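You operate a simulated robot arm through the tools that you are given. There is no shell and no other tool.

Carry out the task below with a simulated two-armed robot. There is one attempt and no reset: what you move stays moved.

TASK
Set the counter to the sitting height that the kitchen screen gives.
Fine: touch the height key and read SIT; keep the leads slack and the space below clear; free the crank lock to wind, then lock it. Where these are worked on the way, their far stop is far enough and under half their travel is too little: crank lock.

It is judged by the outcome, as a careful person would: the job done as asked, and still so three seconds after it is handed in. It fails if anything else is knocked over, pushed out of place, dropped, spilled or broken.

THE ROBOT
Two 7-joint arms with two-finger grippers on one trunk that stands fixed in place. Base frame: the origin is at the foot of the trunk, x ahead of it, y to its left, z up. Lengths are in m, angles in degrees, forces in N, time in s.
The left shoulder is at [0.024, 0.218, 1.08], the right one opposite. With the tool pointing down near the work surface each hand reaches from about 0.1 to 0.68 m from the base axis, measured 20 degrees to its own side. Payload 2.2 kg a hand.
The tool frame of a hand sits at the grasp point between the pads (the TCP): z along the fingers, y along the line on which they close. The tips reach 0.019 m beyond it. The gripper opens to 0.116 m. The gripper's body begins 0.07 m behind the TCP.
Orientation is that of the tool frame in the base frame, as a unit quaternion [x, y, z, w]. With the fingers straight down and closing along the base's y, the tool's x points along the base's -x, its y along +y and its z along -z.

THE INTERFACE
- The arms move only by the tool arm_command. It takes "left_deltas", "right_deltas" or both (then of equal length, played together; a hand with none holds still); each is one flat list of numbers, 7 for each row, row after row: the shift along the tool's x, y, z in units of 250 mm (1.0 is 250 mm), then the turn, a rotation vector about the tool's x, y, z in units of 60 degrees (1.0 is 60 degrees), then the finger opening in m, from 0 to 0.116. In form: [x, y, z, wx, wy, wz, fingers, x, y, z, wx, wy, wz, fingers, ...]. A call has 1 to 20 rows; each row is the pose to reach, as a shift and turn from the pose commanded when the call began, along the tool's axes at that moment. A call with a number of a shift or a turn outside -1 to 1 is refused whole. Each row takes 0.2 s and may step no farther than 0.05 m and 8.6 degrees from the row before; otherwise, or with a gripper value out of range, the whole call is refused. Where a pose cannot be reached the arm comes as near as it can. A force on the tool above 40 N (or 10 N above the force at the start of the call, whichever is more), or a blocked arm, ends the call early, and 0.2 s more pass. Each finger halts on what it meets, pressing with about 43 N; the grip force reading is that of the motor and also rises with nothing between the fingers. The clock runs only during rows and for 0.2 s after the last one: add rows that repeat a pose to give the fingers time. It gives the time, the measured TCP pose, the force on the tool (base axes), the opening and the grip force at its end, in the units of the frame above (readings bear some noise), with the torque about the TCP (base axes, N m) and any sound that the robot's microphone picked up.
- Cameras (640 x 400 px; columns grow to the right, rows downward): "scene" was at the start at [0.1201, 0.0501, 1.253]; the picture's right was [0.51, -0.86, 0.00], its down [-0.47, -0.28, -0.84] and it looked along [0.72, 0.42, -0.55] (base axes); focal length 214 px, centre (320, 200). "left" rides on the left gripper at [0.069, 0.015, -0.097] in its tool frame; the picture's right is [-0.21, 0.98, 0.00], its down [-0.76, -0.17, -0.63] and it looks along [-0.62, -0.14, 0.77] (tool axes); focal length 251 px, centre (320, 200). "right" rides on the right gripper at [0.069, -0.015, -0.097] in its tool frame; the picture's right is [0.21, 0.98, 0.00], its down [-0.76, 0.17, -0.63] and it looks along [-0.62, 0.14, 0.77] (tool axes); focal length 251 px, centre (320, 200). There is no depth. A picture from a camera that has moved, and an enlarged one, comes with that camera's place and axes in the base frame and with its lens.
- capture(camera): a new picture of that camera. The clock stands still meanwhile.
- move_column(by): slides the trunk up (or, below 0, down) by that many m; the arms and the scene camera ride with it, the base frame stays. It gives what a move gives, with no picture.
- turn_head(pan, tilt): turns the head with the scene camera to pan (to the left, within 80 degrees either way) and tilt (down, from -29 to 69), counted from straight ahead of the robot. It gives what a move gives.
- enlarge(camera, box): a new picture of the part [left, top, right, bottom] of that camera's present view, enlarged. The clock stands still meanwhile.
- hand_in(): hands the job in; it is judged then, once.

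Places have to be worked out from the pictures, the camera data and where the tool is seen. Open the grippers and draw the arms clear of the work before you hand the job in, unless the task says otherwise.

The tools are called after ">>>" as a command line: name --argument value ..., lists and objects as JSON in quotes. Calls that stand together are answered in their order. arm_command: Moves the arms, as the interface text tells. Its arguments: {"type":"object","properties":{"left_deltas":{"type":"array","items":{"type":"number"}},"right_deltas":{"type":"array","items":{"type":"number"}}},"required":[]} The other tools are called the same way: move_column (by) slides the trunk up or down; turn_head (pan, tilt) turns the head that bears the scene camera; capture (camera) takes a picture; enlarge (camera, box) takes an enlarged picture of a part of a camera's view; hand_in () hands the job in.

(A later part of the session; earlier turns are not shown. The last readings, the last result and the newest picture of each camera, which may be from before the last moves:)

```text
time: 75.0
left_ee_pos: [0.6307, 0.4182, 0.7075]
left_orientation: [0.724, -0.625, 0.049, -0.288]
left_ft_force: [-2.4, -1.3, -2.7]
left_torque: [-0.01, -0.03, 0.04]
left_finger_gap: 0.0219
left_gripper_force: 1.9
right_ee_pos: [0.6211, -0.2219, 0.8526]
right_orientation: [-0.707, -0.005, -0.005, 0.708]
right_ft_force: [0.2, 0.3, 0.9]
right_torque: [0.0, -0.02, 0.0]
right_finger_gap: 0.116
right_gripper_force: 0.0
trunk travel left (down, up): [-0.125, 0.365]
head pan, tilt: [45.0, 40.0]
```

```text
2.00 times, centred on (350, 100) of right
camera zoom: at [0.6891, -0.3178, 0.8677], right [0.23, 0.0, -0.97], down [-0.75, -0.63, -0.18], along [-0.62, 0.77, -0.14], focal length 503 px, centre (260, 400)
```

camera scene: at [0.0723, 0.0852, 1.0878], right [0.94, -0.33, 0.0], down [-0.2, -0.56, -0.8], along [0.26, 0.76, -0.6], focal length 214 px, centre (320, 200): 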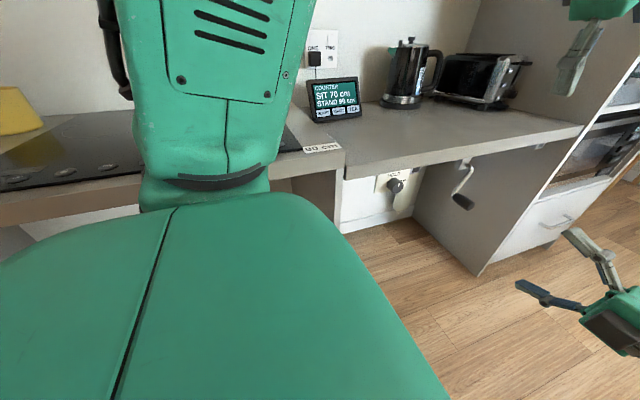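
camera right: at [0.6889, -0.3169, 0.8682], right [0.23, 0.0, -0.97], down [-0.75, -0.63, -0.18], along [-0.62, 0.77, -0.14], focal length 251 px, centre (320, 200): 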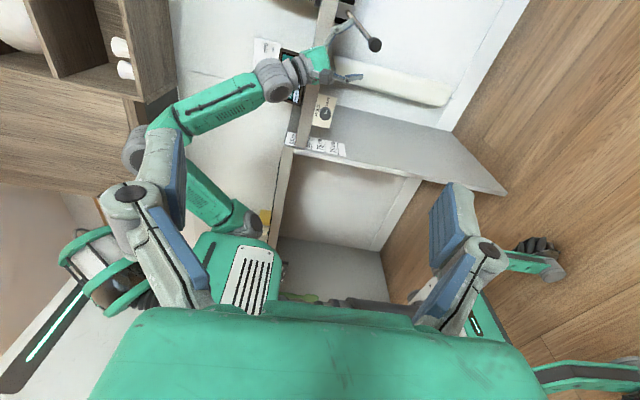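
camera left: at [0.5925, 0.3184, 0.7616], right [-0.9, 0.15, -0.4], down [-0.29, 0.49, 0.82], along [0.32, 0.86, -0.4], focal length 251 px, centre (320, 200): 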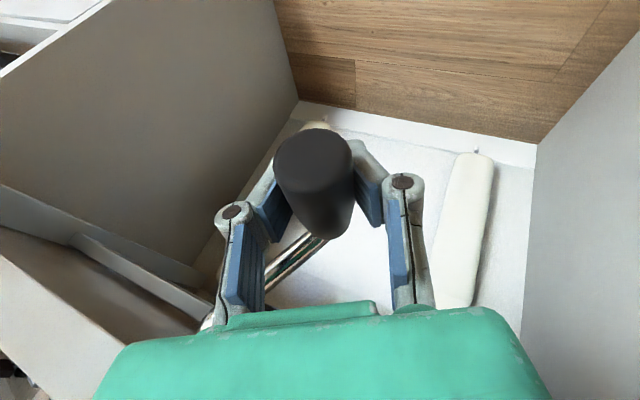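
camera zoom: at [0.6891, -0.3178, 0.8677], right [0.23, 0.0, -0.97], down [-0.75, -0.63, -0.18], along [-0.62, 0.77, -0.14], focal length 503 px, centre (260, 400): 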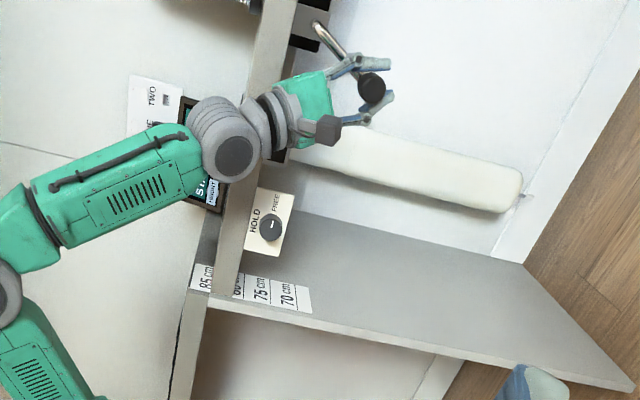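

The handle is about 22 mm thick there; gap 0.0219. I grip fully and turn the crank 40° counter-clockwise (toward +x) as a test, pitching the hand slightly to keep it in reach.

>>> arm_command --left_deltas '[0, 0, 0, 0, 0, 0, 0.0, 0.02, -0.046, 0.046, 0.06, 0.003, -0.023, 0.0, 0.037, -0.101, 0.083, 0.122, 0.007, -0.046, 0.0, 0.051, -0.162, 0.111, 0.185, 0.0105, -0.07, 0.0, 0.062, -0.227, 0.129, 0.247, 0.014, -0.094, 0.0]'

>>> capture --camera "left"

>>> enlarge --camera "right" --box '[250, 0, 450, 200]'

```text
time: 76.2
left_ee_pos: [0.7007, 0.4189, 0.6988]
left_orientation: [0.71, -0.58, 0.148, -0.37]
left_ft_force: [8.2, -5.4, -30.7]
left_torque: [0.47, -0.11, 0.57]
left_finger_gap: 0.0198
left_gripper_force: 45.4
right_ee_pos: [0.6235, -0.2202, 0.8502]
right_orientation: [0.708, 0.004, 0.003, -0.707]
right_ft_force: [0.7, -0.8, -0.5]
right_torque: [0.0, 0.02, -0.03]
right_finger_gap: 0.1162
right_gripper_force: 0.0
trunk travel left (down, up): [-0.125, 0.365]
head pan, tilt: [45.0, 40.0]
```

```text
taken
camera left: at [0.6486, 0.3187, 0.7401], right [-0.76, 0.15, -0.63], down [-0.5, 0.49, 0.71], along [0.42, 0.86, -0.3], focal length 251 px, centre (320, 200)
```

left: 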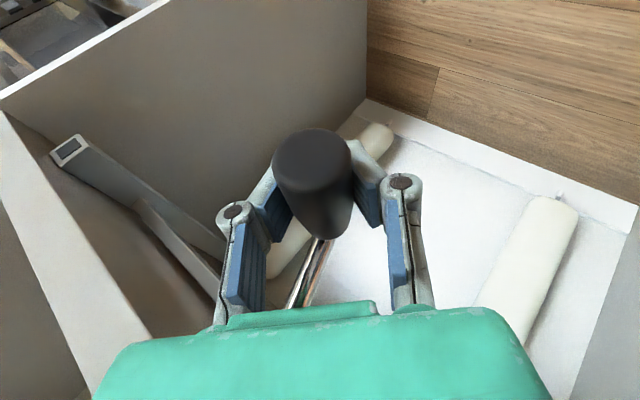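

```text
2.00 times, centred on (350, 100) of right
camera zoom: at [0.6917, -0.3165, 0.866], right [0.22, 0.0, -0.97], down [-0.75, -0.63, -0.17], along [-0.62, 0.77, -0.14], focal length 503 px, centre (260, 400)
```

zoom: 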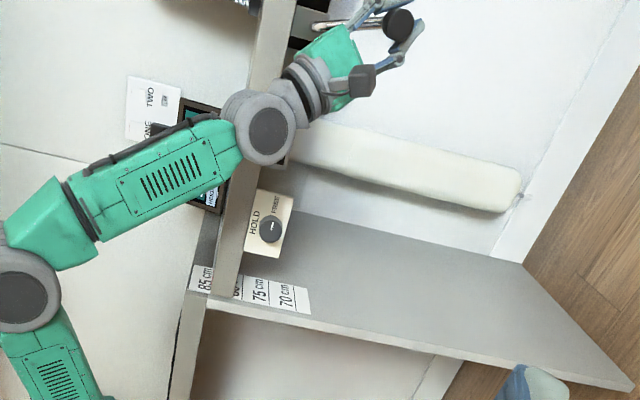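

The crank turned 40°, with the handle pressing the hand downward (−31 N), so its true path lies a bit lower. I enlarge the scale to see whether the counter moved down.

>>> enlarge --camera "right" --box '[310, 110, 370, 160]'

>>> enlarge --camera "left" --box '[240, 120, 400, 320]'

```text
8.00 times, centred on (340, 135) of right
camera zoom: at [0.6917, -0.3165, 0.866], right [0.22, 0.0, -0.97], down [-0.75, -0.63, -0.17], along [-0.62, 0.77, -0.14], focal length 2012 px, centre (160, 720)
```

zoom: 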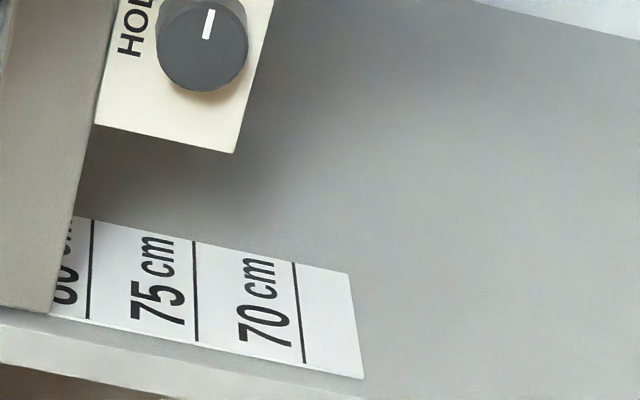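

```text
2.00 times, centred on (320, 220) of left
camera zoom: at [0.6486, 0.3187, 0.7401], right [-0.76, 0.15, -0.63], down [-0.5, 0.49, 0.71], along [0.42, 0.86, -0.3], focal length 503 px, centre (320, 160)
```

zoom: 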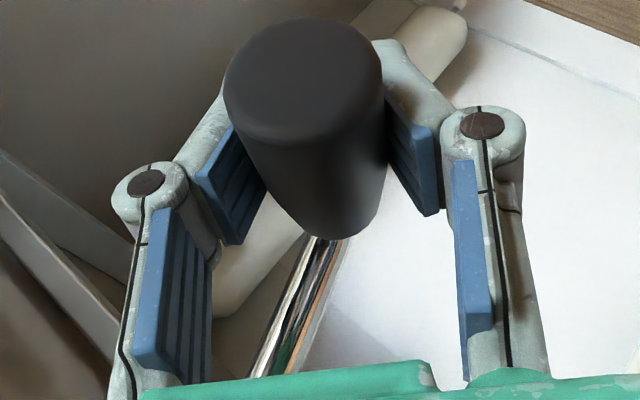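

That enlarged scale is a precise gauge (lines at 80, 75, 70). I continue the turn another 30° on a slightly corrected circle (center ≈(0.677, 0.795), r≈0.10).

>>> arm_command --left_deltas '[0.011, 0.0095, 0.031, 0, 0, 0, 0.0, 0.025, -0.055, 0.058, 0.047, 0.003, -0.018, 0.0, 0.035, -0.123, 0.074, 0.093, 0.005, -0.035, 0.0, 0.041, -0.194, 0.079, 0.14, 0.008, -0.053, 0.0]'

>>> enlarge --camera "right" --box '[310, 110, 370, 160]'

>>> capture --camera "left"

```text
time: 77.2
left_ee_pos: [0.7514, 0.4201, 0.7235]
left_orientation: [0.697, -0.547, 0.204, -0.417]
left_ft_force: [-5.0, -7.9, 5.5]
left_torque: [0.07, 0.01, 0.04]
left_finger_gap: 0.0161
left_gripper_force: 41.9
right_ee_pos: [0.6209, -0.2203, 0.8517]
right_orientation: [-0.707, -0.006, -0.004, 0.707]
right_ft_force: [-0.5, 0.5, 0.4]
right_torque: [0.01, -0.05, 0.0]
right_finger_gap: 0.1159
right_gripper_force: 0.0
trunk travel left (down, up): [-0.125, 0.365]
head pan, tilt: [45.0, 40.0]
```

```text
8.00 times, centred on (340, 135) of right
camera zoom: at [0.6891, -0.3175, 0.8681], right [0.23, 0.0, -0.97], down [-0.75, -0.63, -0.18], along [-0.62, 0.77, -0.14], focal length 2012 px, centre (160, 720)
```

zoom: 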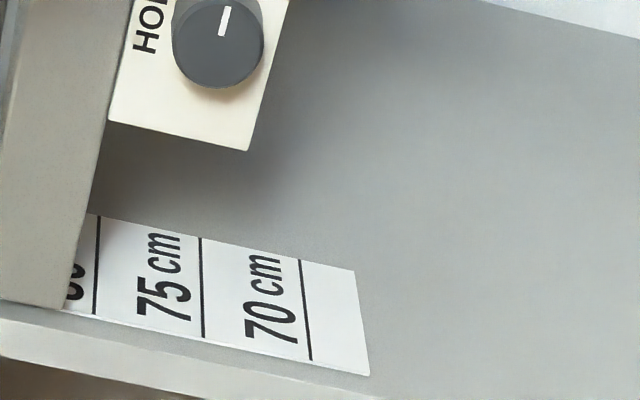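

```text
taken
camera left: at [0.6926, 0.3206, 0.7548], right [-0.65, 0.15, -0.75], down [-0.61, 0.49, 0.62], along [0.46, 0.86, -0.22], focal length 251 px, centre (320, 200)
```

left: 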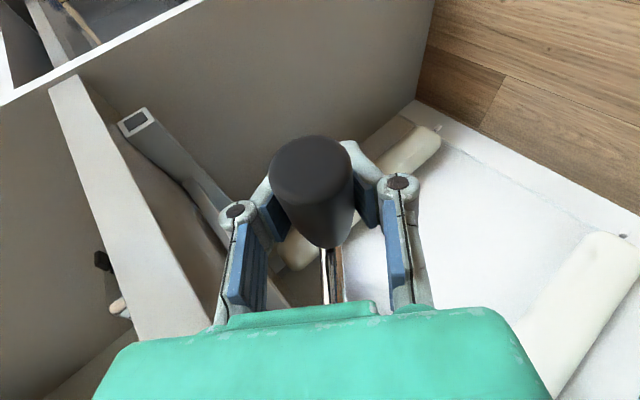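

The counter is going down in this direction (about 6 mm for the last 30°). But the gap has shrunk to 16 mm: the pads hold only the near side of a thicker handle whose centre is ~3 cm beyond the tool point. I open, look, and will regrip deeper.

>>> arm_command --left_deltas '[0, 0, 0, 0, 0, 0, 0.03, 0, 0, 0, 0, 0, 0, 0.06, 0, 0, 0, 0, 0, 0, 0.08]'

>>> capture --camera "left"

>>> enlarge --camera "right" --box '[310, 0, 450, 120]'

```text
time: 78.0
left_ee_pos: [0.7504, 0.4199, 0.722]
left_orientation: [0.697, -0.547, 0.204, -0.417]
left_ft_force: [-0.2, 0.6, -0.3]
left_torque: [-0.02, -0.01, 0.01]
left_finger_gap: 0.08
left_gripper_force: 0.1
right_ee_pos: [0.621, -0.2224, 0.8511]
right_orientation: [-0.706, -0.005, -0.004, 0.709]
right_ft_force: [-0.3, -0.6, 0.5]
right_torque: [-0.04, 0.0, 0.0]
right_finger_gap: 0.1163
right_gripper_force: 0.0
trunk travel left (down, up): [-0.125, 0.365]
head pan, tilt: [45.0, 40.0]
```

```text
taken
camera left: at [0.6921, 0.3199, 0.7541], right [-0.65, 0.15, -0.75], down [-0.61, 0.49, 0.63], along [0.46, 0.86, -0.22], focal length 251 px, centre (320, 200)
```

left: 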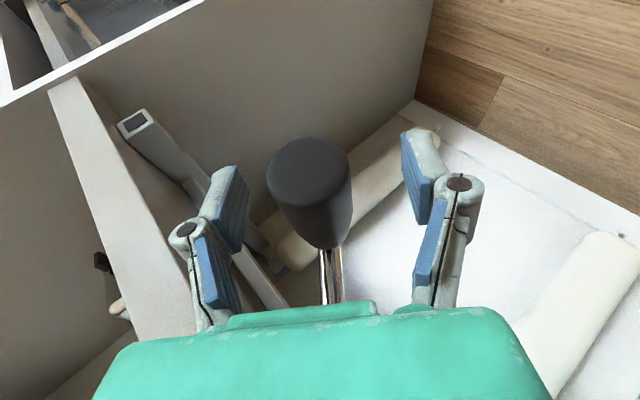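

```text
3.33 times, centred on (380, 60) of right
camera zoom: at [0.689, -0.3183, 0.8675], right [0.23, 0.0, -0.97], down [-0.75, -0.63, -0.18], along [-0.62, 0.77, -0.14], focal length 838 px, centre (120, 667)
```

zoom: 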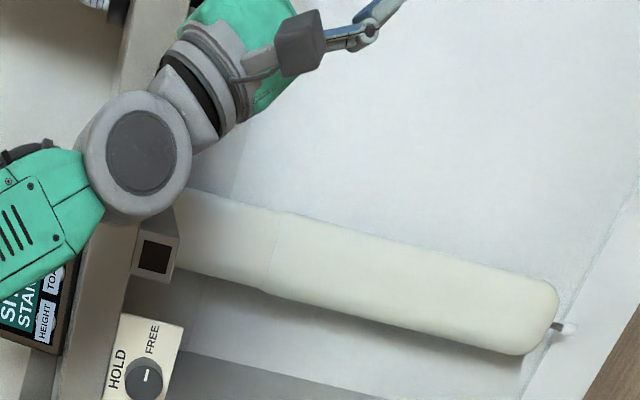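

Triangulating the handle from two earlier views: it is ~25 mm thick with axis initially at (0.6235, 0.722), now at about (0.735, 0.735), i.e. ~22 mm nearer the palm than the tool point. So the true crank circle is about the hub (0.671, 0.796) with r≈0.083. I draw back 22 mm along the fingers and regrip centred.

>>> arm_command --left_deltas '[0, 0, -0.045, 0, 0, 0, 0.08, 0, 0, -0.09, 0, 0, 0, 0.08, 0, 0, -0.09, 0, 0, 0, 0.04, 0, 0, -0.09, 0, 0, 0, 0.0, 0, 0, -0.09, 0, 0, 0, 0.0]'

>>> capture --camera "left"

>>> enlarge --camera "right" --box '[310, 110, 370, 160]'

```text
time: 79.2
left_ee_pos: [0.7324, 0.4104, 0.7351]
left_orientation: [0.696, -0.548, 0.203, -0.416]
left_ft_force: [-2.4, -2.1, 0.3]
left_torque: [0.17, -0.01, 0.14]
left_finger_gap: 0.0292
left_gripper_force: 45.3
right_ee_pos: [0.6204, -0.2209, 0.8515]
right_orientation: [-0.707, -0.005, -0.004, 0.707]
right_ft_force: [-0.1, 1.0, -0.1]
right_torque: [0.03, 0.02, -0.01]
right_finger_gap: 0.1162
right_gripper_force: 0.1
trunk travel left (down, up): [-0.125, 0.365]
head pan, tilt: [45.0, 40.0]
```

```text
taken
camera left: at [0.675, 0.3112, 0.7674], right [-0.65, 0.15, -0.75], down [-0.61, 0.49, 0.63], along [0.46, 0.86, -0.23], focal length 251 px, centre (320, 200)
```

left: 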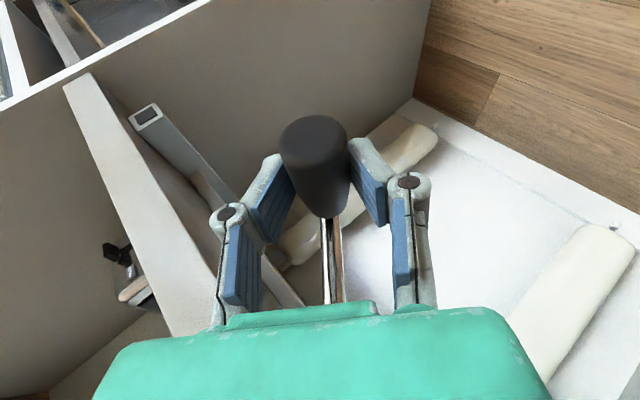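

```text
8.00 times, centred on (340, 135) of right
camera zoom: at [0.689, -0.3181, 0.8677], right [0.23, 0.0, -0.97], down [-0.75, -0.63, -0.18], along [-0.62, 0.77, -0.14], focal length 2012 px, centre (160, 720)
```

zoom: 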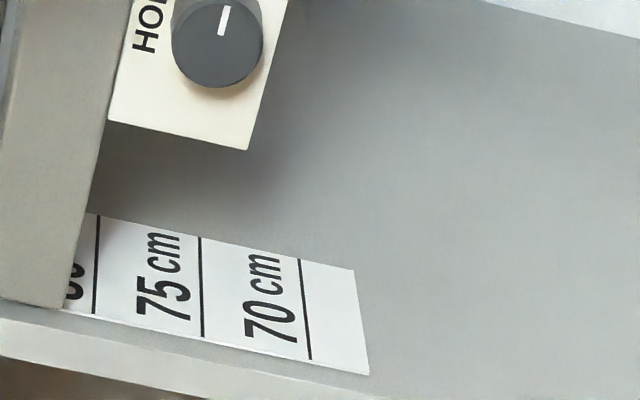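

Now the grip is centred (gap 29 mm, forces near zero) at handle axis (0.732, 0.735). I continue counter-clockwise another 40°, tracking a circle about (0.671, 0.79) with r≈0.083 and the expected slow drop.

>>> arm_command --left_deltas '[0.004, -0.052, 0.004, 0, 0, 0, 0.0, 0.005, -0.104, -0.002, 0, 0, 0, 0.0, 0.002, -0.153, -0.017, 0, 0, 0, 0.0, -0.004, -0.198, -0.04, 0, 0, 0, 0.0]'

>>> enlarge --camera "right" --box '[310, 110, 370, 160]'

>>> capture --camera "left"

```text
time: 80.2
left_ee_pos: [0.7545, 0.4111, 0.7823]
left_orientation: [0.696, -0.548, 0.203, -0.416]
left_ft_force: [-6.9, 0.0, -0.5]
left_torque: [-0.31, 0.05, -0.42]
left_finger_gap: 0.0281
left_gripper_force: 45.1
right_ee_pos: [0.6208, -0.2209, 0.8514]
right_orientation: [0.708, 0.006, 0.004, -0.707]
right_ft_force: [0.1, 0.1, 0.3]
right_torque: [-0.01, -0.03, 0.0]
right_finger_gap: 0.1159
right_gripper_force: 0.1
trunk travel left (down, up): [-0.125, 0.365]
head pan, tilt: [45.0, 40.0]
```

```text
8.00 times, centred on (340, 135) of right
camera zoom: at [0.689, -0.3176, 0.8681], right [0.23, 0.0, -0.97], down [-0.75, -0.63, -0.18], along [-0.62, 0.77, -0.14], focal length 2012 px, centre (160, 720)
```

zoom: 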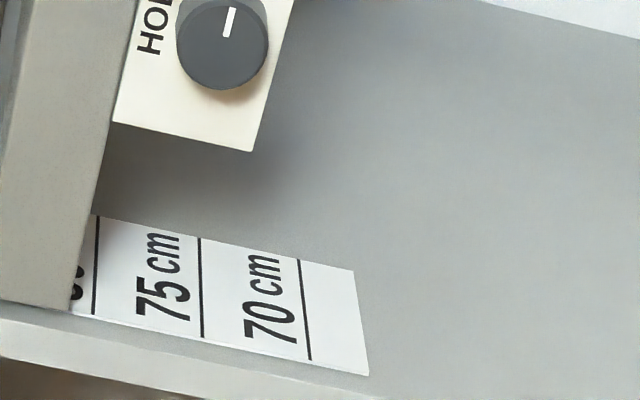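

```text
taken
camera left: at [0.6968, 0.3114, 0.813], right [-0.65, 0.15, -0.75], down [-0.61, 0.49, 0.62], along [0.46, 0.86, -0.23], focal length 251 px, centre (320, 200)
```

left: 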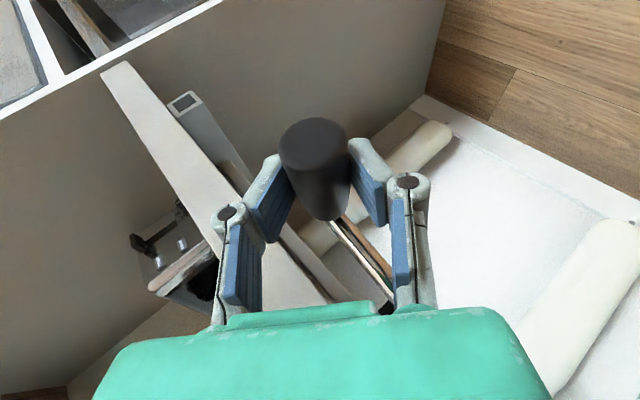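

Forces stay small and the counter drops a little (roughly 2–3 mm per 40°), so several turns will be needed. I continue 90° over the top, easing the hand's pitch.

>>> arm_command --left_deltas '[-0.015, -0.066, -0.048, -0.031, -0.002, 0.012, 0.0, -0.036, -0.116, -0.112, -0.062, -0.004, 0.024, 0.0, -0.062, -0.146, -0.185, -0.093, -0.005, 0.036, 0.0, -0.092, -0.154, -0.263, -0.124, -0.007, 0.048, 0.0, -0.123, -0.14, -0.341, -0.156, -0.009, 0.06, 0.0, -0.152, -0.104, -0.413, -0.187, -0.011, 0.071, 0.0]'

>>> capture --camera "left"

>>> enlarge --camera "right" --box '[250, 0, 450, 200]'

```text
time: 81.6
left_ee_pos: [0.6815, 0.411, 0.8731]
left_orientation: [0.713, -0.586, 0.13, -0.362]
left_ft_force: [2.2, 6.7, 22.1]
left_torque: [0.49, -0.17, 0.06]
left_finger_gap: 0.0279
left_gripper_force: 45.4
right_ee_pos: [0.6179, -0.2219, 0.8516]
right_orientation: [-0.707, -0.006, -0.004, 0.708]
right_ft_force: [0.8, -0.3, -0.4]
right_torque: [0.01, 0.02, 0.0]
right_finger_gap: 0.1162
right_gripper_force: 0.1
trunk travel left (down, up): [-0.125, 0.365]
head pan, tilt: [45.0, 40.0]
```

```text
taken
camera left: at [0.6314, 0.311, 0.915], right [-0.78, 0.15, -0.6], down [-0.47, 0.48, 0.74], along [0.4, 0.86, -0.31], focal length 251 px, centre (320, 200)
```

left: 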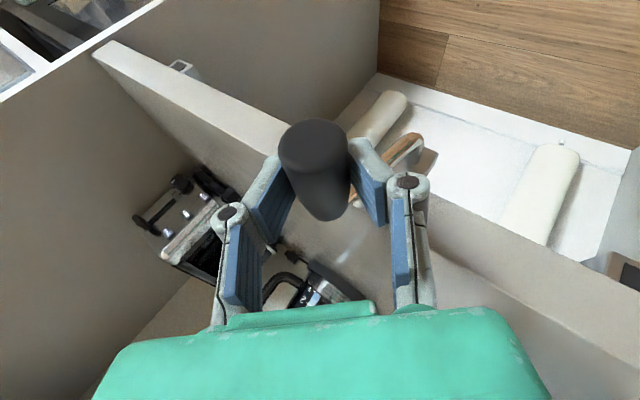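

```text
2.00 times, centred on (350, 100) of right
camera zoom: at [0.6872, -0.3183, 0.8692], right [0.23, 0.0, -0.97], down [-0.75, -0.63, -0.18], along [-0.62, 0.77, -0.14], focal length 503 px, centre (260, 400)
```

zoom: 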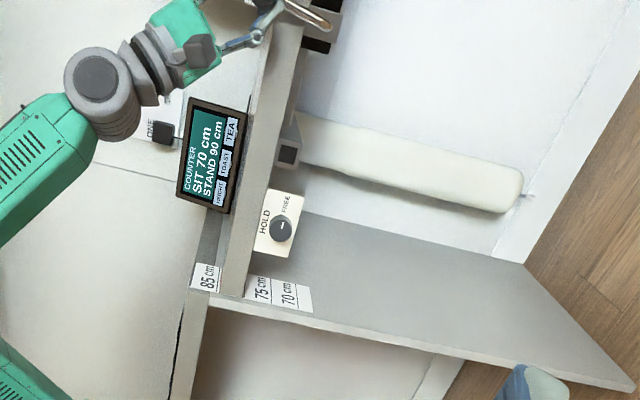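

The handle pushes the hand up slightly (+22 N), so the radius is a bit larger (~0.086). I check the scale reading before going on.

>>> enlarge --camera "right" --box '[310, 110, 370, 160]'

```text
8.00 times, centred on (340, 135) of right
camera zoom: at [0.6872, -0.3183, 0.8692], right [0.23, 0.0, -0.97], down [-0.75, -0.63, -0.18], along [-0.62, 0.77, -0.14], focal length 2012 px, centre (160, 720)
```

zoom: 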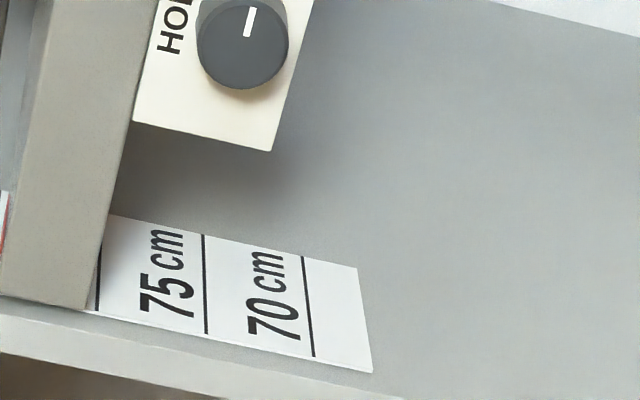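

About 6 mm more came down for that quarter turn (≈25 mm per turn). I continue along the near side to the leftmost point with the refined circle (centre (0.669, 0.788), r 0.087).

>>> arm_command --left_deltas '[-0.033, 0.057, -0.077, -0.031, -0.002, 0.012, 0.0, -0.051, 0.141, -0.11, -0.062, -0.003, 0.024, 0.0, -0.06, 0.233, -0.121, -0.093, -0.005, 0.036, 0.0, -0.061, 0.326, -0.111, -0.124, -0.007, 0.048, 0.0, -0.054, 0.415, -0.079, -0.155, -0.009, 0.061, 0.0, -0.038, 0.493, -0.028, -0.186, -0.01, 0.073, 0.0]'

>>> capture --camera "left"

>>> enlarge --camera "right" --box '[310, 110, 370, 160]'

```text
time: 83.0
left_ee_pos: [0.5801, 0.4116, 0.7896]
left_orientation: [0.724, -0.624, 0.053, -0.29]
left_ft_force: [-27.9, 10.2, 1.2]
left_torque: [0.55, 0.15, 0.53]
left_finger_gap: 0.0273
left_gripper_force: 44.9
right_ee_pos: [0.6184, -0.2204, 0.8533]
right_orientation: [0.708, 0.006, 0.004, -0.706]
right_ft_force: [0.0, -0.4, 0.0]
right_torque: [-0.01, 0.04, 0.01]
right_finger_gap: 0.116
right_gripper_force: 0.0
trunk travel left (down, up): [-0.125, 0.365]
head pan, tilt: [45.0, 40.0]
```

```text
taken
camera left: at [0.5401, 0.3116, 0.8436], right [-0.9, 0.15, -0.41], down [-0.3, 0.49, 0.82], along [0.32, 0.86, -0.4], focal length 251 px, centre (320, 200)
```

left: 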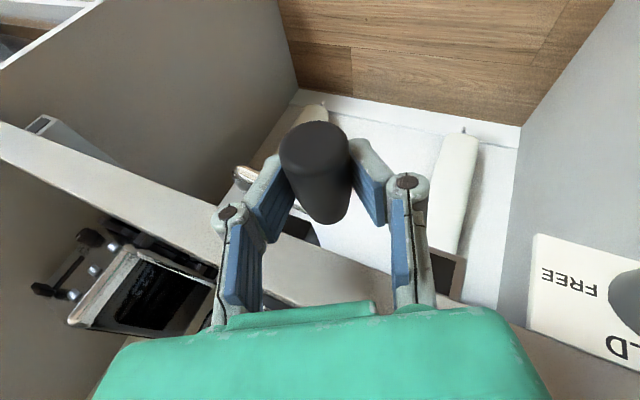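

```text
8.00 times, centred on (340, 135) of right
camera zoom: at [0.6884, -0.3157, 0.8693], right [0.23, 0.0, -0.97], down [-0.75, -0.63, -0.18], along [-0.62, 0.77, -0.15], focal length 2012 px, centre (160, 720)
```

zoom: 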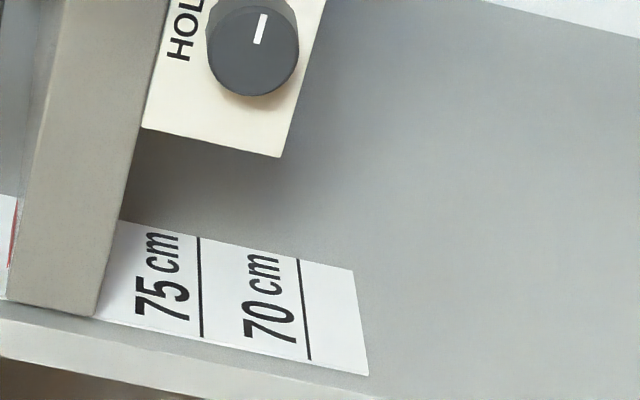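

The pointer side shows another ~5.5 mm of drop; the counter top is now ≈0.845. The handle pulls toward −x there, so the circle is about (0.6655, 0.782) with r≈0.0885. I now do a half turn along the bottom to the right side.

>>> arm_command --left_deltas '[0.025, 0.064, 0.076, 0, 0, 0, 0.0, 0.057, 0.085, 0.163, 0, 0, 0, 0.0, 0.091, 0.082, 0.253, 0, 0, 0, 0.0, 0.125, 0.055, 0.338, 0.039, 0.002, -0.015, 0.0, 0.156, 0.007, 0.413, 0.078, 0.005, -0.029, 0.0, 0.182, -0.06, 0.473, 0.117, 0.007, -0.044, 0.0, 0.202, -0.14, 0.514, 0.156, 0.009, -0.059, 0.0, 0.215, -0.228, 0.533, 0.195, 0.011, -0.074, 0.0, 0.219, -0.319, 0.53, 0.234, 0.014, -0.088, 0.0, 0.214, -0.405, 0.505, 0.272, 0.016, -0.103, 0.0, 0.201, -0.481, 0.46, 0.311, 0.018, -0.118, 0.0, 0.181, -0.541, 0.397, 0.35, 0.02, -0.133, 0.0]'

>>> capture --camera "left"

>>> enlarge --camera "right" --box '[310, 110, 370, 160]'

```text
time: 84.7
left_ee_pos: [0.6819, 0.4108, 0.6802]
left_orientation: [0.718, -0.595, 0.122, -0.341]
left_ft_force: [5.8, 0.3, -41.2]
left_torque: [0.65, 0.08, 0.64]
left_finger_gap: 0.0269
left_gripper_force: 45.0
right_ee_pos: [0.6163, -0.2175, 0.8545]
right_orientation: [0.709, 0.007, 0.005, -0.705]
right_ft_force: [-0.6, -0.2, -0.1]
right_torque: [0.0, -0.03, -0.02]
right_finger_gap: 0.1162
right_gripper_force: 0.1
trunk travel left (down, up): [-0.125, 0.365]
head pan, tilt: [45.0, 40.0]
stopped in row 8 (left hand): the force on the tool passed its limit at 40 N (the readings are from after the stop); the commanded pose is now the measured one
```

```text
taken
camera left: at [0.634, 0.3122, 0.7273], right [-0.81, 0.14, -0.57], down [-0.44, 0.5, 0.75], along [0.39, 0.85, -0.34], focal length 251 px, centre (320, 200)
```

left: 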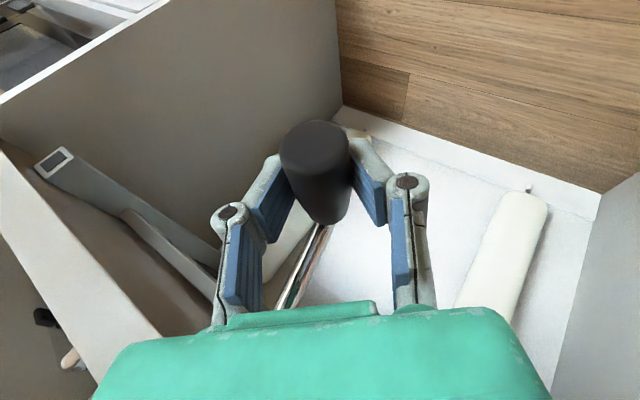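

```text
8.00 times, centred on (340, 135) of right
camera zoom: at [0.6846, -0.3133, 0.8724], right [0.23, 0.0, -0.97], down [-0.75, -0.64, -0.18], along [-0.62, 0.77, -0.15], focal length 2012 px, centre (160, 720)
```

zoom: 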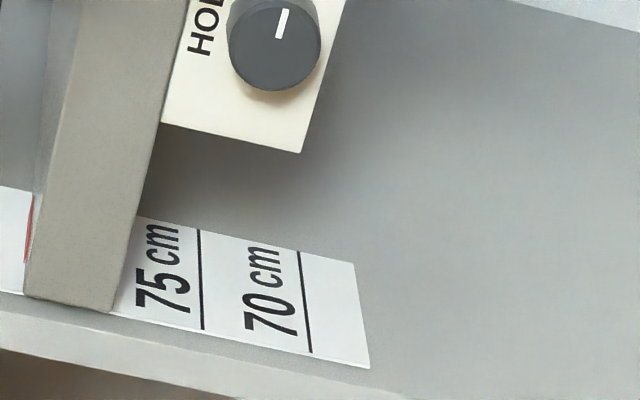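

The force limit paused the move at the bottom (handle lower than commanded): refitting the measured points gives centre ≈(0.667, 0.770) now and r≈0.0905. The counter has come down to about 0.84. I continue half a turn with this corrected circle.

>>> arm_command --left_deltas '[0.018, -0.085, 0.035, 0.039, 0.0025, -0.0144, 0.0, 0.029, -0.176, 0.048, 0.078, 0.005, -0.0287, 0.0, 0.031, -0.266, 0.038, 0.117, 0.0076, -0.0431, 0.0, 0.024, -0.351, 0.005, 0.156, 0.0101, -0.0574, 0.0, 0.009, -0.424, -0.048, 0.195, 0.0126, -0.0718, 0.0, -0.012, -0.479, -0.117, 0.195, 0.0126, -0.0718, 0.0, -0.039, -0.512, -0.196, 0.195, 0.0126, -0.0718, 0.0, -0.07, -0.522, -0.281, 0.164, 0.0106, -0.0603, 0.0, -0.102, -0.507, -0.366, 0.133, 0.0086, -0.0488, 0.0, -0.133, -0.468, -0.445, 0.102, 0.0066, -0.0373, 0.0, -0.161, -0.409, -0.511, 0.07, 0.0045, -0.0258, 0.0, -0.185, -0.331, -0.561, 0.039, 0.0025, -0.0144, 0.0]'

>>> capture --camera "left"

>>> enlarge --camera "right" --box '[310, 110, 370, 160]'

```text
time: 86.9
left_ee_pos: [0.6953, 0.412, 0.8384]
left_orientation: [0.709, -0.572, 0.165, -0.377]
left_ft_force: [-8.2, 11.7, -24.9]
left_torque: [0.37, -0.17, 0.19]
left_finger_gap: 0.0215
left_gripper_force: 44.4
right_ee_pos: [0.6084, -0.2186, 0.8619]
right_orientation: [0.708, 0.011, 0.009, -0.706]
right_ft_force: [-0.4, 0.3, 0.3]
right_torque: [-0.04, -0.02, -0.04]
right_finger_gap: 0.116
right_gripper_force: 0.1
trunk travel left (down, up): [-0.125, 0.365]
head pan, tilt: [45.0, 40.0]
stopped in row 10 (left hand): the force on the tool passed its limit at 53 N (the readings are from after the stop); the commanded pose is now the measured one
```

```text
taken
camera left: at [0.6423, 0.3122, 0.8782], right [-0.73, 0.14, -0.66], down [-0.53, 0.5, 0.69], along [0.43, 0.86, -0.29], focal length 251 px, centre (320, 200)
```

left: 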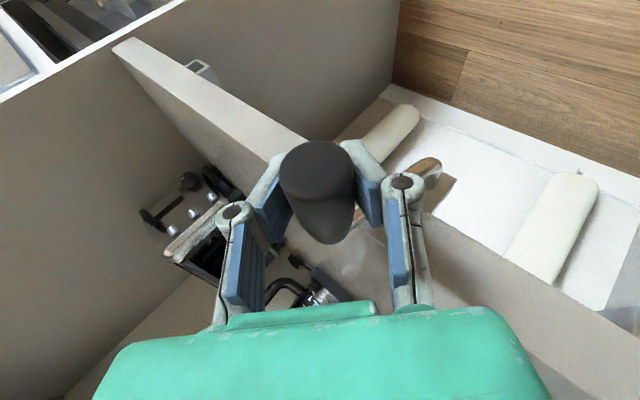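

```text
8.00 times, centred on (340, 135) of right
camera zoom: at [0.6764, -0.315, 0.8793], right [0.24, 0.0, -0.97], down [-0.75, -0.63, -0.18], along [-0.62, 0.77, -0.16], focal length 2012 px, centre (160, 720)
```

zoom: 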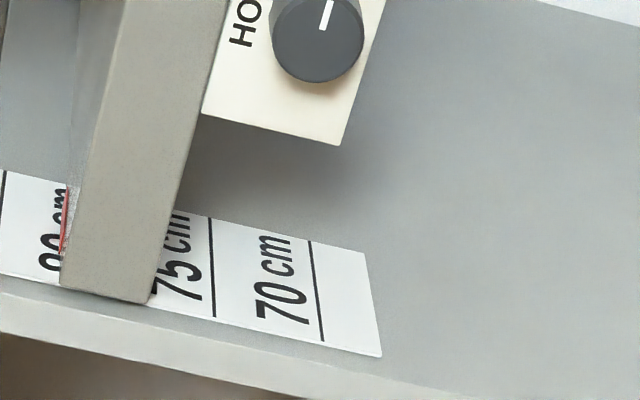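

The handle slipped ~12 mm toward the palm, causing the stop; the counter top is now ≈0.824 (slab bottom ≈0.78). I open, recentre on the handle (draw back 12 mm), and regrip.

>>> arm_command --left_deltas '[0, 0, 0, 0, 0, 0, 0.035, 0, 0, 0, 0, 0, 0, 0.06, -0.006, 0, -0.024, 0, 0, 0, 0.06, -0.011, 0, -0.047, 0, 0, 0, 0.06, -0.011, 0, -0.047, 0, 0, 0, 0.03, -0.011, 0, -0.047, 0, 0, 0, 0.0, -0.011, 0, -0.047, 0, 0, 0, 0.0]'

>>> capture --camera "left"

>>> capture --camera "right"

```text
time: 88.5
left_ee_pos: [0.6917, 0.406, 0.8516]
left_orientation: [0.706, -0.572, 0.168, -0.382]
left_ft_force: [-3.0, 0.4, -5.1]
left_torque: [0.29, 0.12, 0.12]
left_finger_gap: 0.0272
left_gripper_force: 44.4
right_ee_pos: [0.6089, -0.2209, 0.8596]
right_orientation: [-0.707, -0.01, -0.009, 0.707]
right_ft_force: [0.2, 0.9, 0.3]
right_torque: [0.0, 0.0, -0.01]
right_finger_gap: 0.1161
right_gripper_force: 0.0
trunk travel left (down, up): [-0.125, 0.365]
head pan, tilt: [45.0, 40.0]
```

```text
taken
camera left: at [0.637, 0.3064, 0.8911], right [-0.73, 0.15, -0.67], down [-0.53, 0.5, 0.69], along [0.43, 0.86, -0.28], focal length 251 px, centre (320, 200)
```

left: 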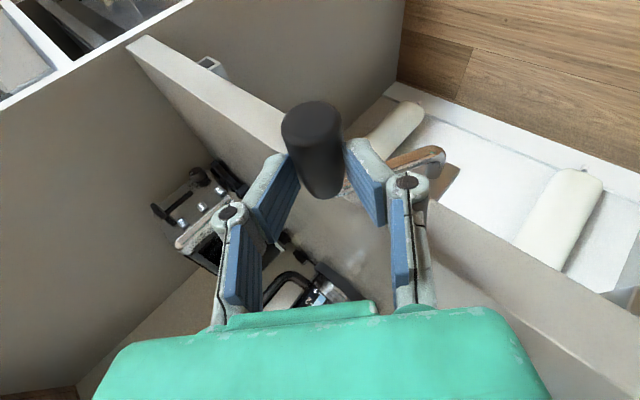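

```text
taken
camera right: at [0.6777, -0.3175, 0.8763], right [0.24, 0.0, -0.97], down [-0.75, -0.63, -0.19], along [-0.62, 0.77, -0.15], focal length 251 px, centre (320, 200)
```

right: 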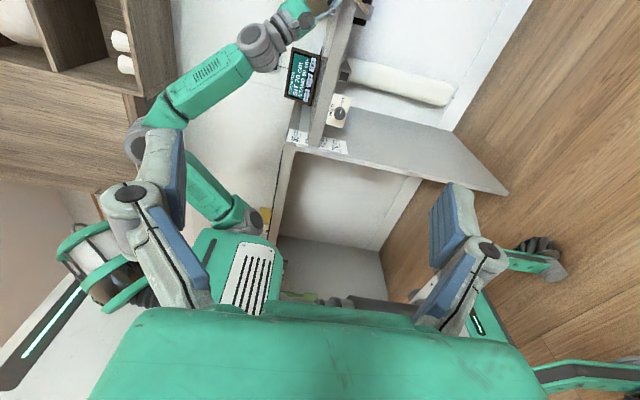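

After regripping, the handle sits near the fingertips, as if the crank moved back ~12° on release. I check the counter height to see whether it creeps.

>>> enlarge --camera "right" --box '[310, 110, 370, 160]'

>>> enlarge --camera "left" --box '[220, 80, 460, 300]'

```text
8.00 times, centred on (340, 135) of right
camera zoom: at [0.6777, -0.3175, 0.8763], right [0.24, 0.0, -0.97], down [-0.75, -0.63, -0.19], along [-0.62, 0.77, -0.15], focal length 2012 px, centre (160, 720)
```

zoom: 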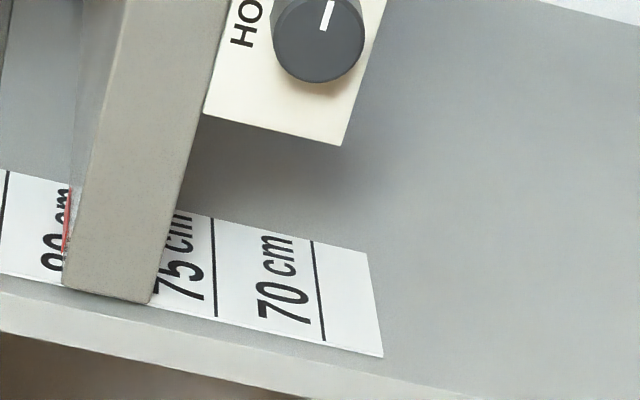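

```text
1.82 times, centred on (340, 190) of left
camera zoom: at [0.637, 0.3064, 0.8911], right [-0.73, 0.15, -0.67], down [-0.53, 0.5, 0.69], along [0.43, 0.86, -0.28], focal length 457 px, centre (284, 218)
```

zoom: 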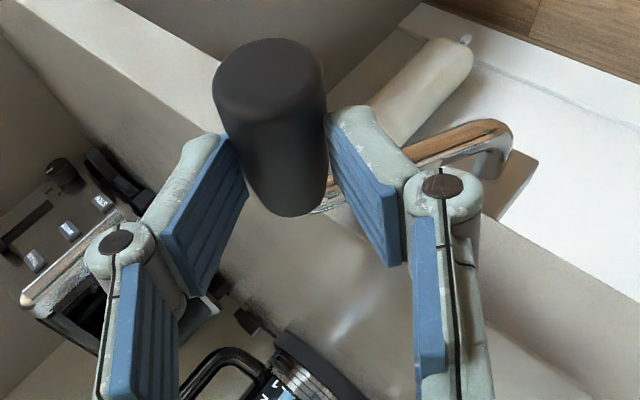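

The counter height is unchanged. I open slightly, advance 16 mm so the handle sits at the middle of the pads, and close again.

>>> arm_command --left_deltas '[0, 0, 0, 0, 0, 0, 0.045, 0, 0, 0, 0, 0, 0, 0.055, 0, 0, 0.032, 0, 0, 0, 0.055, 0, 0, 0.064, 0, 0, 0, 0.055, 0, 0, 0.064, 0, 0, 0, 0.055]'

>>> capture --camera "left"

```text
time: 89.7
left_ee_pos: [0.7009, 0.4104, 0.8424]
left_orientation: [0.705, -0.572, 0.168, -0.383]
left_ft_force: [0.0, 0.1, 0.5]
left_torque: [-0.01, 0.01, 0.0]
left_finger_gap: 0.0547
left_gripper_force: 0.0
right_ee_pos: [0.609, -0.2214, 0.8591]
right_orientation: [0.707, 0.01, 0.008, -0.707]
right_ft_force: [-0.6, -0.2, -0.6]
right_torque: [0.02, 0.0, -0.02]
right_finger_gap: 0.116
right_gripper_force: 0.1
trunk travel left (down, up): [-0.125, 0.365]
head pan, tilt: [45.0, 40.0]
```

```text
taken
camera left: at [0.6472, 0.3113, 0.8817], right [-0.73, 0.15, -0.67], down [-0.53, 0.5, 0.69], along [0.43, 0.86, -0.28], focal length 251 px, centre (320, 200)
```

left: 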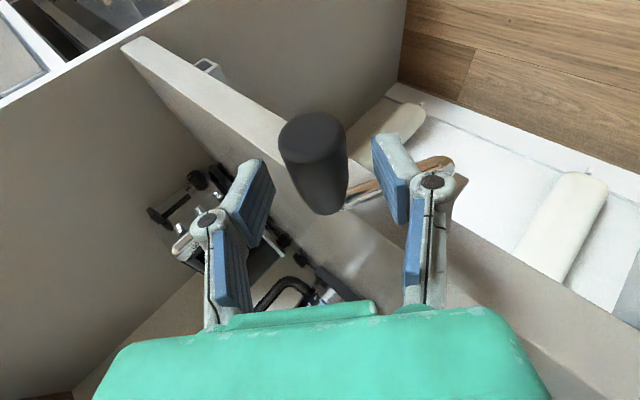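

The handle is now centred between the open fingers (axis ≈(0.703, 0.840)). A refit from unloaded grips gives centre (0.667, 0.761), r≈0.087, about 24 mm drop per turn. I close and wind another half turn down the near side with small steps.

>>> arm_command --left_deltas '[0, 0, 0, 0, 0, 0, 0.02, 0, 0, 0, 0, 0, 0, 0.0, -0.024, 0.0323, -0.0597, -0.0312, -0.0017, 0.0116, 0.0, -0.046, 0.0776, -0.1119, -0.0624, -0.0034, 0.0232, 0.0, -0.065, 0.134, -0.1543, -0.0936, -0.0051, 0.0348, 0.0, -0.08, 0.1996, -0.1849, -0.1248, -0.0068, 0.0464, 0.0, -0.0906, 0.2711, -0.2027, -0.156, -0.0085, 0.058, 0.0, -0.096, 0.3455, -0.2062, -0.1872, -0.0102, 0.0696, 0.0, -0.0961, 0.4205, -0.1955, -0.2184, -0.0119, 0.0812, 0.0, -0.091, 0.4917, -0.1711, -0.2496, -0.0136, 0.0928, 0.0, -0.0805, 0.5568, -0.1334, -0.2806, -0.0151, 0.1043, 0.0, -0.0654, 0.613, -0.0847, -0.2806, -0.0151, 0.1043, 0.0, -0.0463, 0.6577, -0.0267, -0.2806, -0.0151, 0.1043, 0.0, -0.0238, 0.6897, 0.0384, -0.2806, -0.0151, 0.1043, 0.0, 0.0011, 0.7067, 0.1075, -0.2806, -0.0151, 0.1043, 0.0, 0.0271, 0.7087, 0.1776, -0.2806, -0.0151, 0.1043, 0.0, 0.0533, 0.696, 0.2459, -0.2806, -0.0151, 0.1043, 0.0]'

>>> capture --camera "left"

>>> enlarge --camera "right" --box '[310, 110, 370, 160]'

```text
time: 93.3
left_ee_pos: [0.6312, 0.4105, 0.667]
left_orientation: [0.725, -0.625, 0.054, -0.284]
left_ft_force: [-8.4, 4.3, -23.3]
left_torque: [0.29, 0.15, 0.28]
left_finger_gap: 0.0285
left_gripper_force: 44.8
right_ee_pos: [0.6102, -0.2184, 0.8583]
right_orientation: [0.708, 0.01, 0.008, -0.707]
right_ft_force: [0.4, 0.7, 0.8]
right_torque: [0.01, -0.02, -0.01]
right_finger_gap: 0.1158
right_gripper_force: 0.1
trunk travel left (down, up): [-0.125, 0.365]
head pan, tilt: [45.0, 40.0]
```

```text
taken
camera left: at [0.5909, 0.3123, 0.7227], right [-0.9, 0.15, -0.41], down [-0.29, 0.5, 0.82], along [0.32, 0.85, -0.41], focal length 251 px, centre (320, 200)
```

left: 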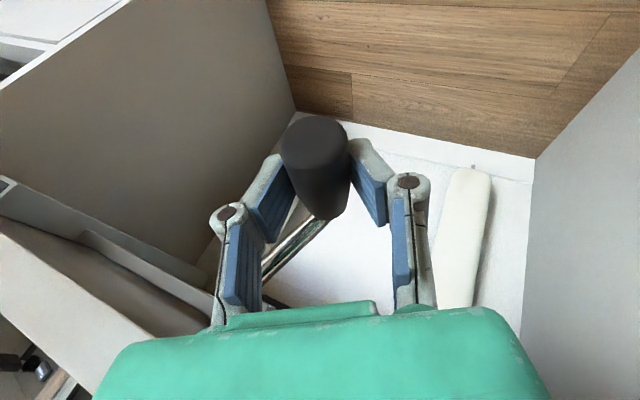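

```text
8.00 times, centred on (340, 135) of right
camera zoom: at [0.6788, -0.3155, 0.8761], right [0.24, 0.0, -0.97], down [-0.75, -0.64, -0.18], along [-0.62, 0.77, -0.15], focal length 2012 px, centre (160, 720)
```

zoom: 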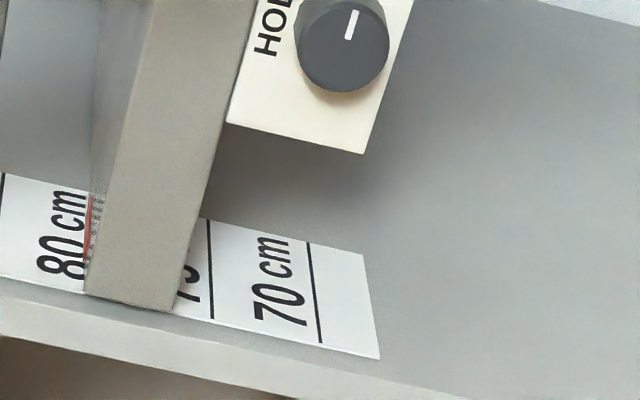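

A clean half turn with a stable grip (gap 28.5 mm): slab bottom now ≈0.767, top ≈0.81. I continue the next half turn (bottom → right → upper right).

>>> arm_command --left_deltas '[0.0284, -0.0478, 0.0694, 0.0422, 0.0026, -0.0155, 0.0, 0.0473, -0.1067, 0.111, 0.0843, 0.0051, -0.031, 0.0, 0.0621, -0.1726, 0.1402, 0.1265, 0.0077, -0.0465, 0.0, 0.0718, -0.2435, 0.1548, 0.1686, 0.0103, -0.062, 0.0, 0.0764, -0.3161, 0.1552, 0.2108, 0.0128, -0.0775, 0.0, 0.0756, -0.3863, 0.1412, 0.2529, 0.0154, -0.093, 0.0, 0.0694, -0.4523, 0.1135, 0.2951, 0.018, -0.1084, 0.0, 0.0574, -0.5089, 0.0713, 0.3372, 0.0205, -0.1239, 0.0, 0.0408, -0.5551, 0.0185, 0.3794, 0.0231, -0.1394, 0.0, 0.0199, -0.5899, -0.0443, 0.3794, 0.0231, -0.1394, 0.0, -0.0041, -0.6105, -0.1129, 0.3794, 0.0231, -0.1394, 0.0, -0.0286, -0.6168, -0.1808, 0.356, 0.0217, -0.1308, 0.0, -0.054, -0.6075, -0.2483, 0.3325, 0.0202, -0.1222, 0.0, -0.0786, -0.5823, -0.3108, 0.3091, 0.0188, -0.1136, 0.0, -0.1018, -0.5429, -0.3675, 0.2857, 0.0174, -0.105, 0.0]'

>>> capture --camera "left"

>>> enlarge --camera "right" --box '[310, 110, 370, 160]'

```text
time: 96.5
left_ee_pos: [0.7004, 0.4121, 0.8179]
left_orientation: [0.707, -0.572, 0.169, -0.38]
left_ft_force: [-10.7, 0.6, -18.0]
left_torque: [0.29, 0.17, 0.27]
left_finger_gap: 0.0282
left_gripper_force: 45.0
right_ee_pos: [0.6099, -0.219, 0.8597]
right_orientation: [0.708, 0.011, 0.007, -0.706]
right_ft_force: [0.1, 0.0, 0.1]
right_torque: [0.0, 0.0, -0.01]
right_finger_gap: 0.116
right_gripper_force: 0.0
trunk travel left (down, up): [-0.125, 0.365]
head pan, tilt: [45.0, 40.0]
```

```text
taken
camera left: at [0.6472, 0.3125, 0.8573], right [-0.73, 0.15, -0.67], down [-0.53, 0.5, 0.68], along [0.44, 0.85, -0.29], focal length 251 px, centre (320, 200)
```

left: 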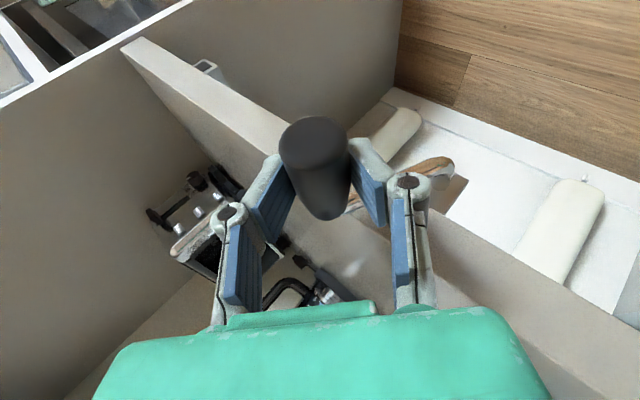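

```text
8.00 times, centred on (340, 135) of right
camera zoom: at [0.6782, -0.3161, 0.8764], right [0.24, 0.0, -0.97], down [-0.75, -0.63, -0.18], along [-0.62, 0.77, -0.15], focal length 2012 px, centre (160, 720)
```

zoom: 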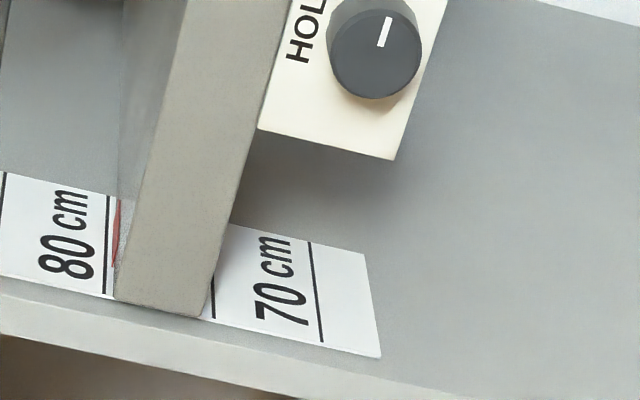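

Another clean half turn: the 80 line is now uncovered, counter top ≈0.796. Before going on, I check the screen and its lead.

>>> enlarge --camera "right" --box '[230, 0, 370, 120]'

>>> capture --camera "scene"

```text
3.33 times, centred on (300, 60) of right
camera zoom: at [0.6782, -0.3161, 0.8764], right [0.24, 0.0, -0.97], down [-0.75, -0.63, -0.18], along [-0.62, 0.77, -0.15], focal length 838 px, centre (387, 667)
```

zoom: 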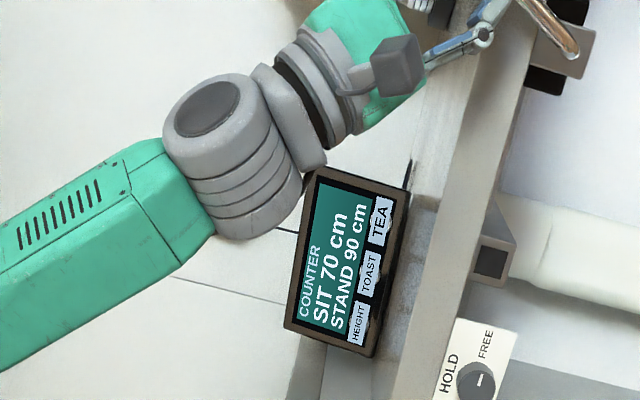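

```text
taken
camera scene: at [0.1067, 0.0629, 1.1418], right [0.71, -0.71, 0.0], down [-0.46, -0.46, -0.76], along [0.54, 0.54, -0.65], focal length 214 px, centre (320, 200)
```

scene: 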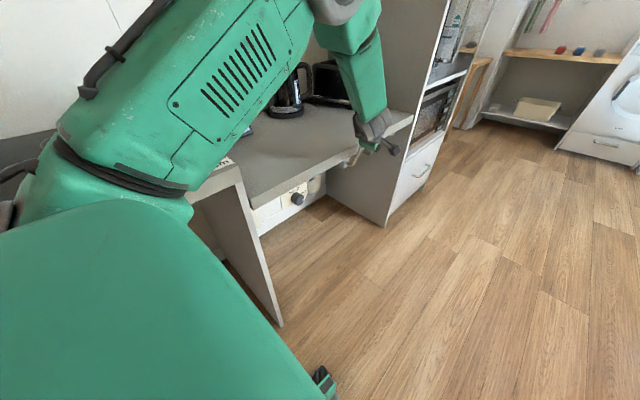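

The arm hides the lead from here. I raise the right hand 12 cm to get a view over the forearm toward the plug.

>>> arm_command --right_deltas '[0, -0.16, 0, 0, 0, 0, 0.116, 0, -0.32, 0, 0, 0, 0, 0.116, 0, -0.48, 0, 0, 0, 0, 0.116]'

>>> capture --camera "right"

```text
time: 97.3
left_ee_pos: [0.7022, 0.412, 0.8168]
left_orientation: [0.707, -0.571, 0.17, -0.381]
left_ft_force: [-10.9, 0.3, -21.8]
left_torque: [-0.7, 0.19, -0.46]
left_finger_gap: 0.0281
left_gripper_force: 45.6
right_ee_pos: [0.605, -0.2184, 0.9797]
right_orientation: [0.708, 0.009, 0.008, -0.706]
right_ft_force: [0.2, -0.3, 0.7]
right_torque: [0.0, 0.03, 0.01]
right_finger_gap: 0.116
right_gripper_force: 0.0
trunk travel left (down, up): [-0.125, 0.365]
head pan, tilt: [45.0, 40.0]
```

```text
taken
camera right: at [0.6743, -0.3155, 0.9971], right [0.24, 0.0, -0.97], down [-0.75, -0.63, -0.18], along [-0.62, 0.77, -0.15], focal length 251 px, centre (320, 200)
```

right: 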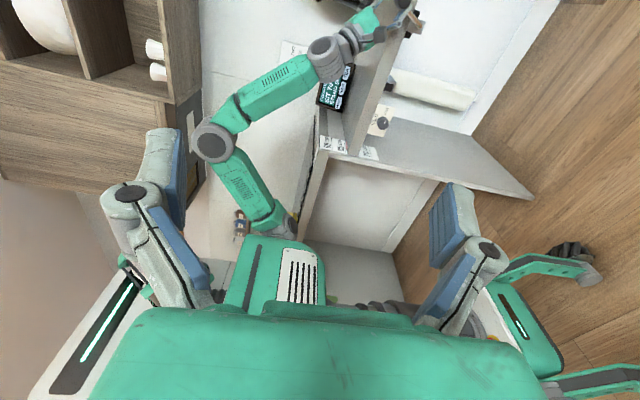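

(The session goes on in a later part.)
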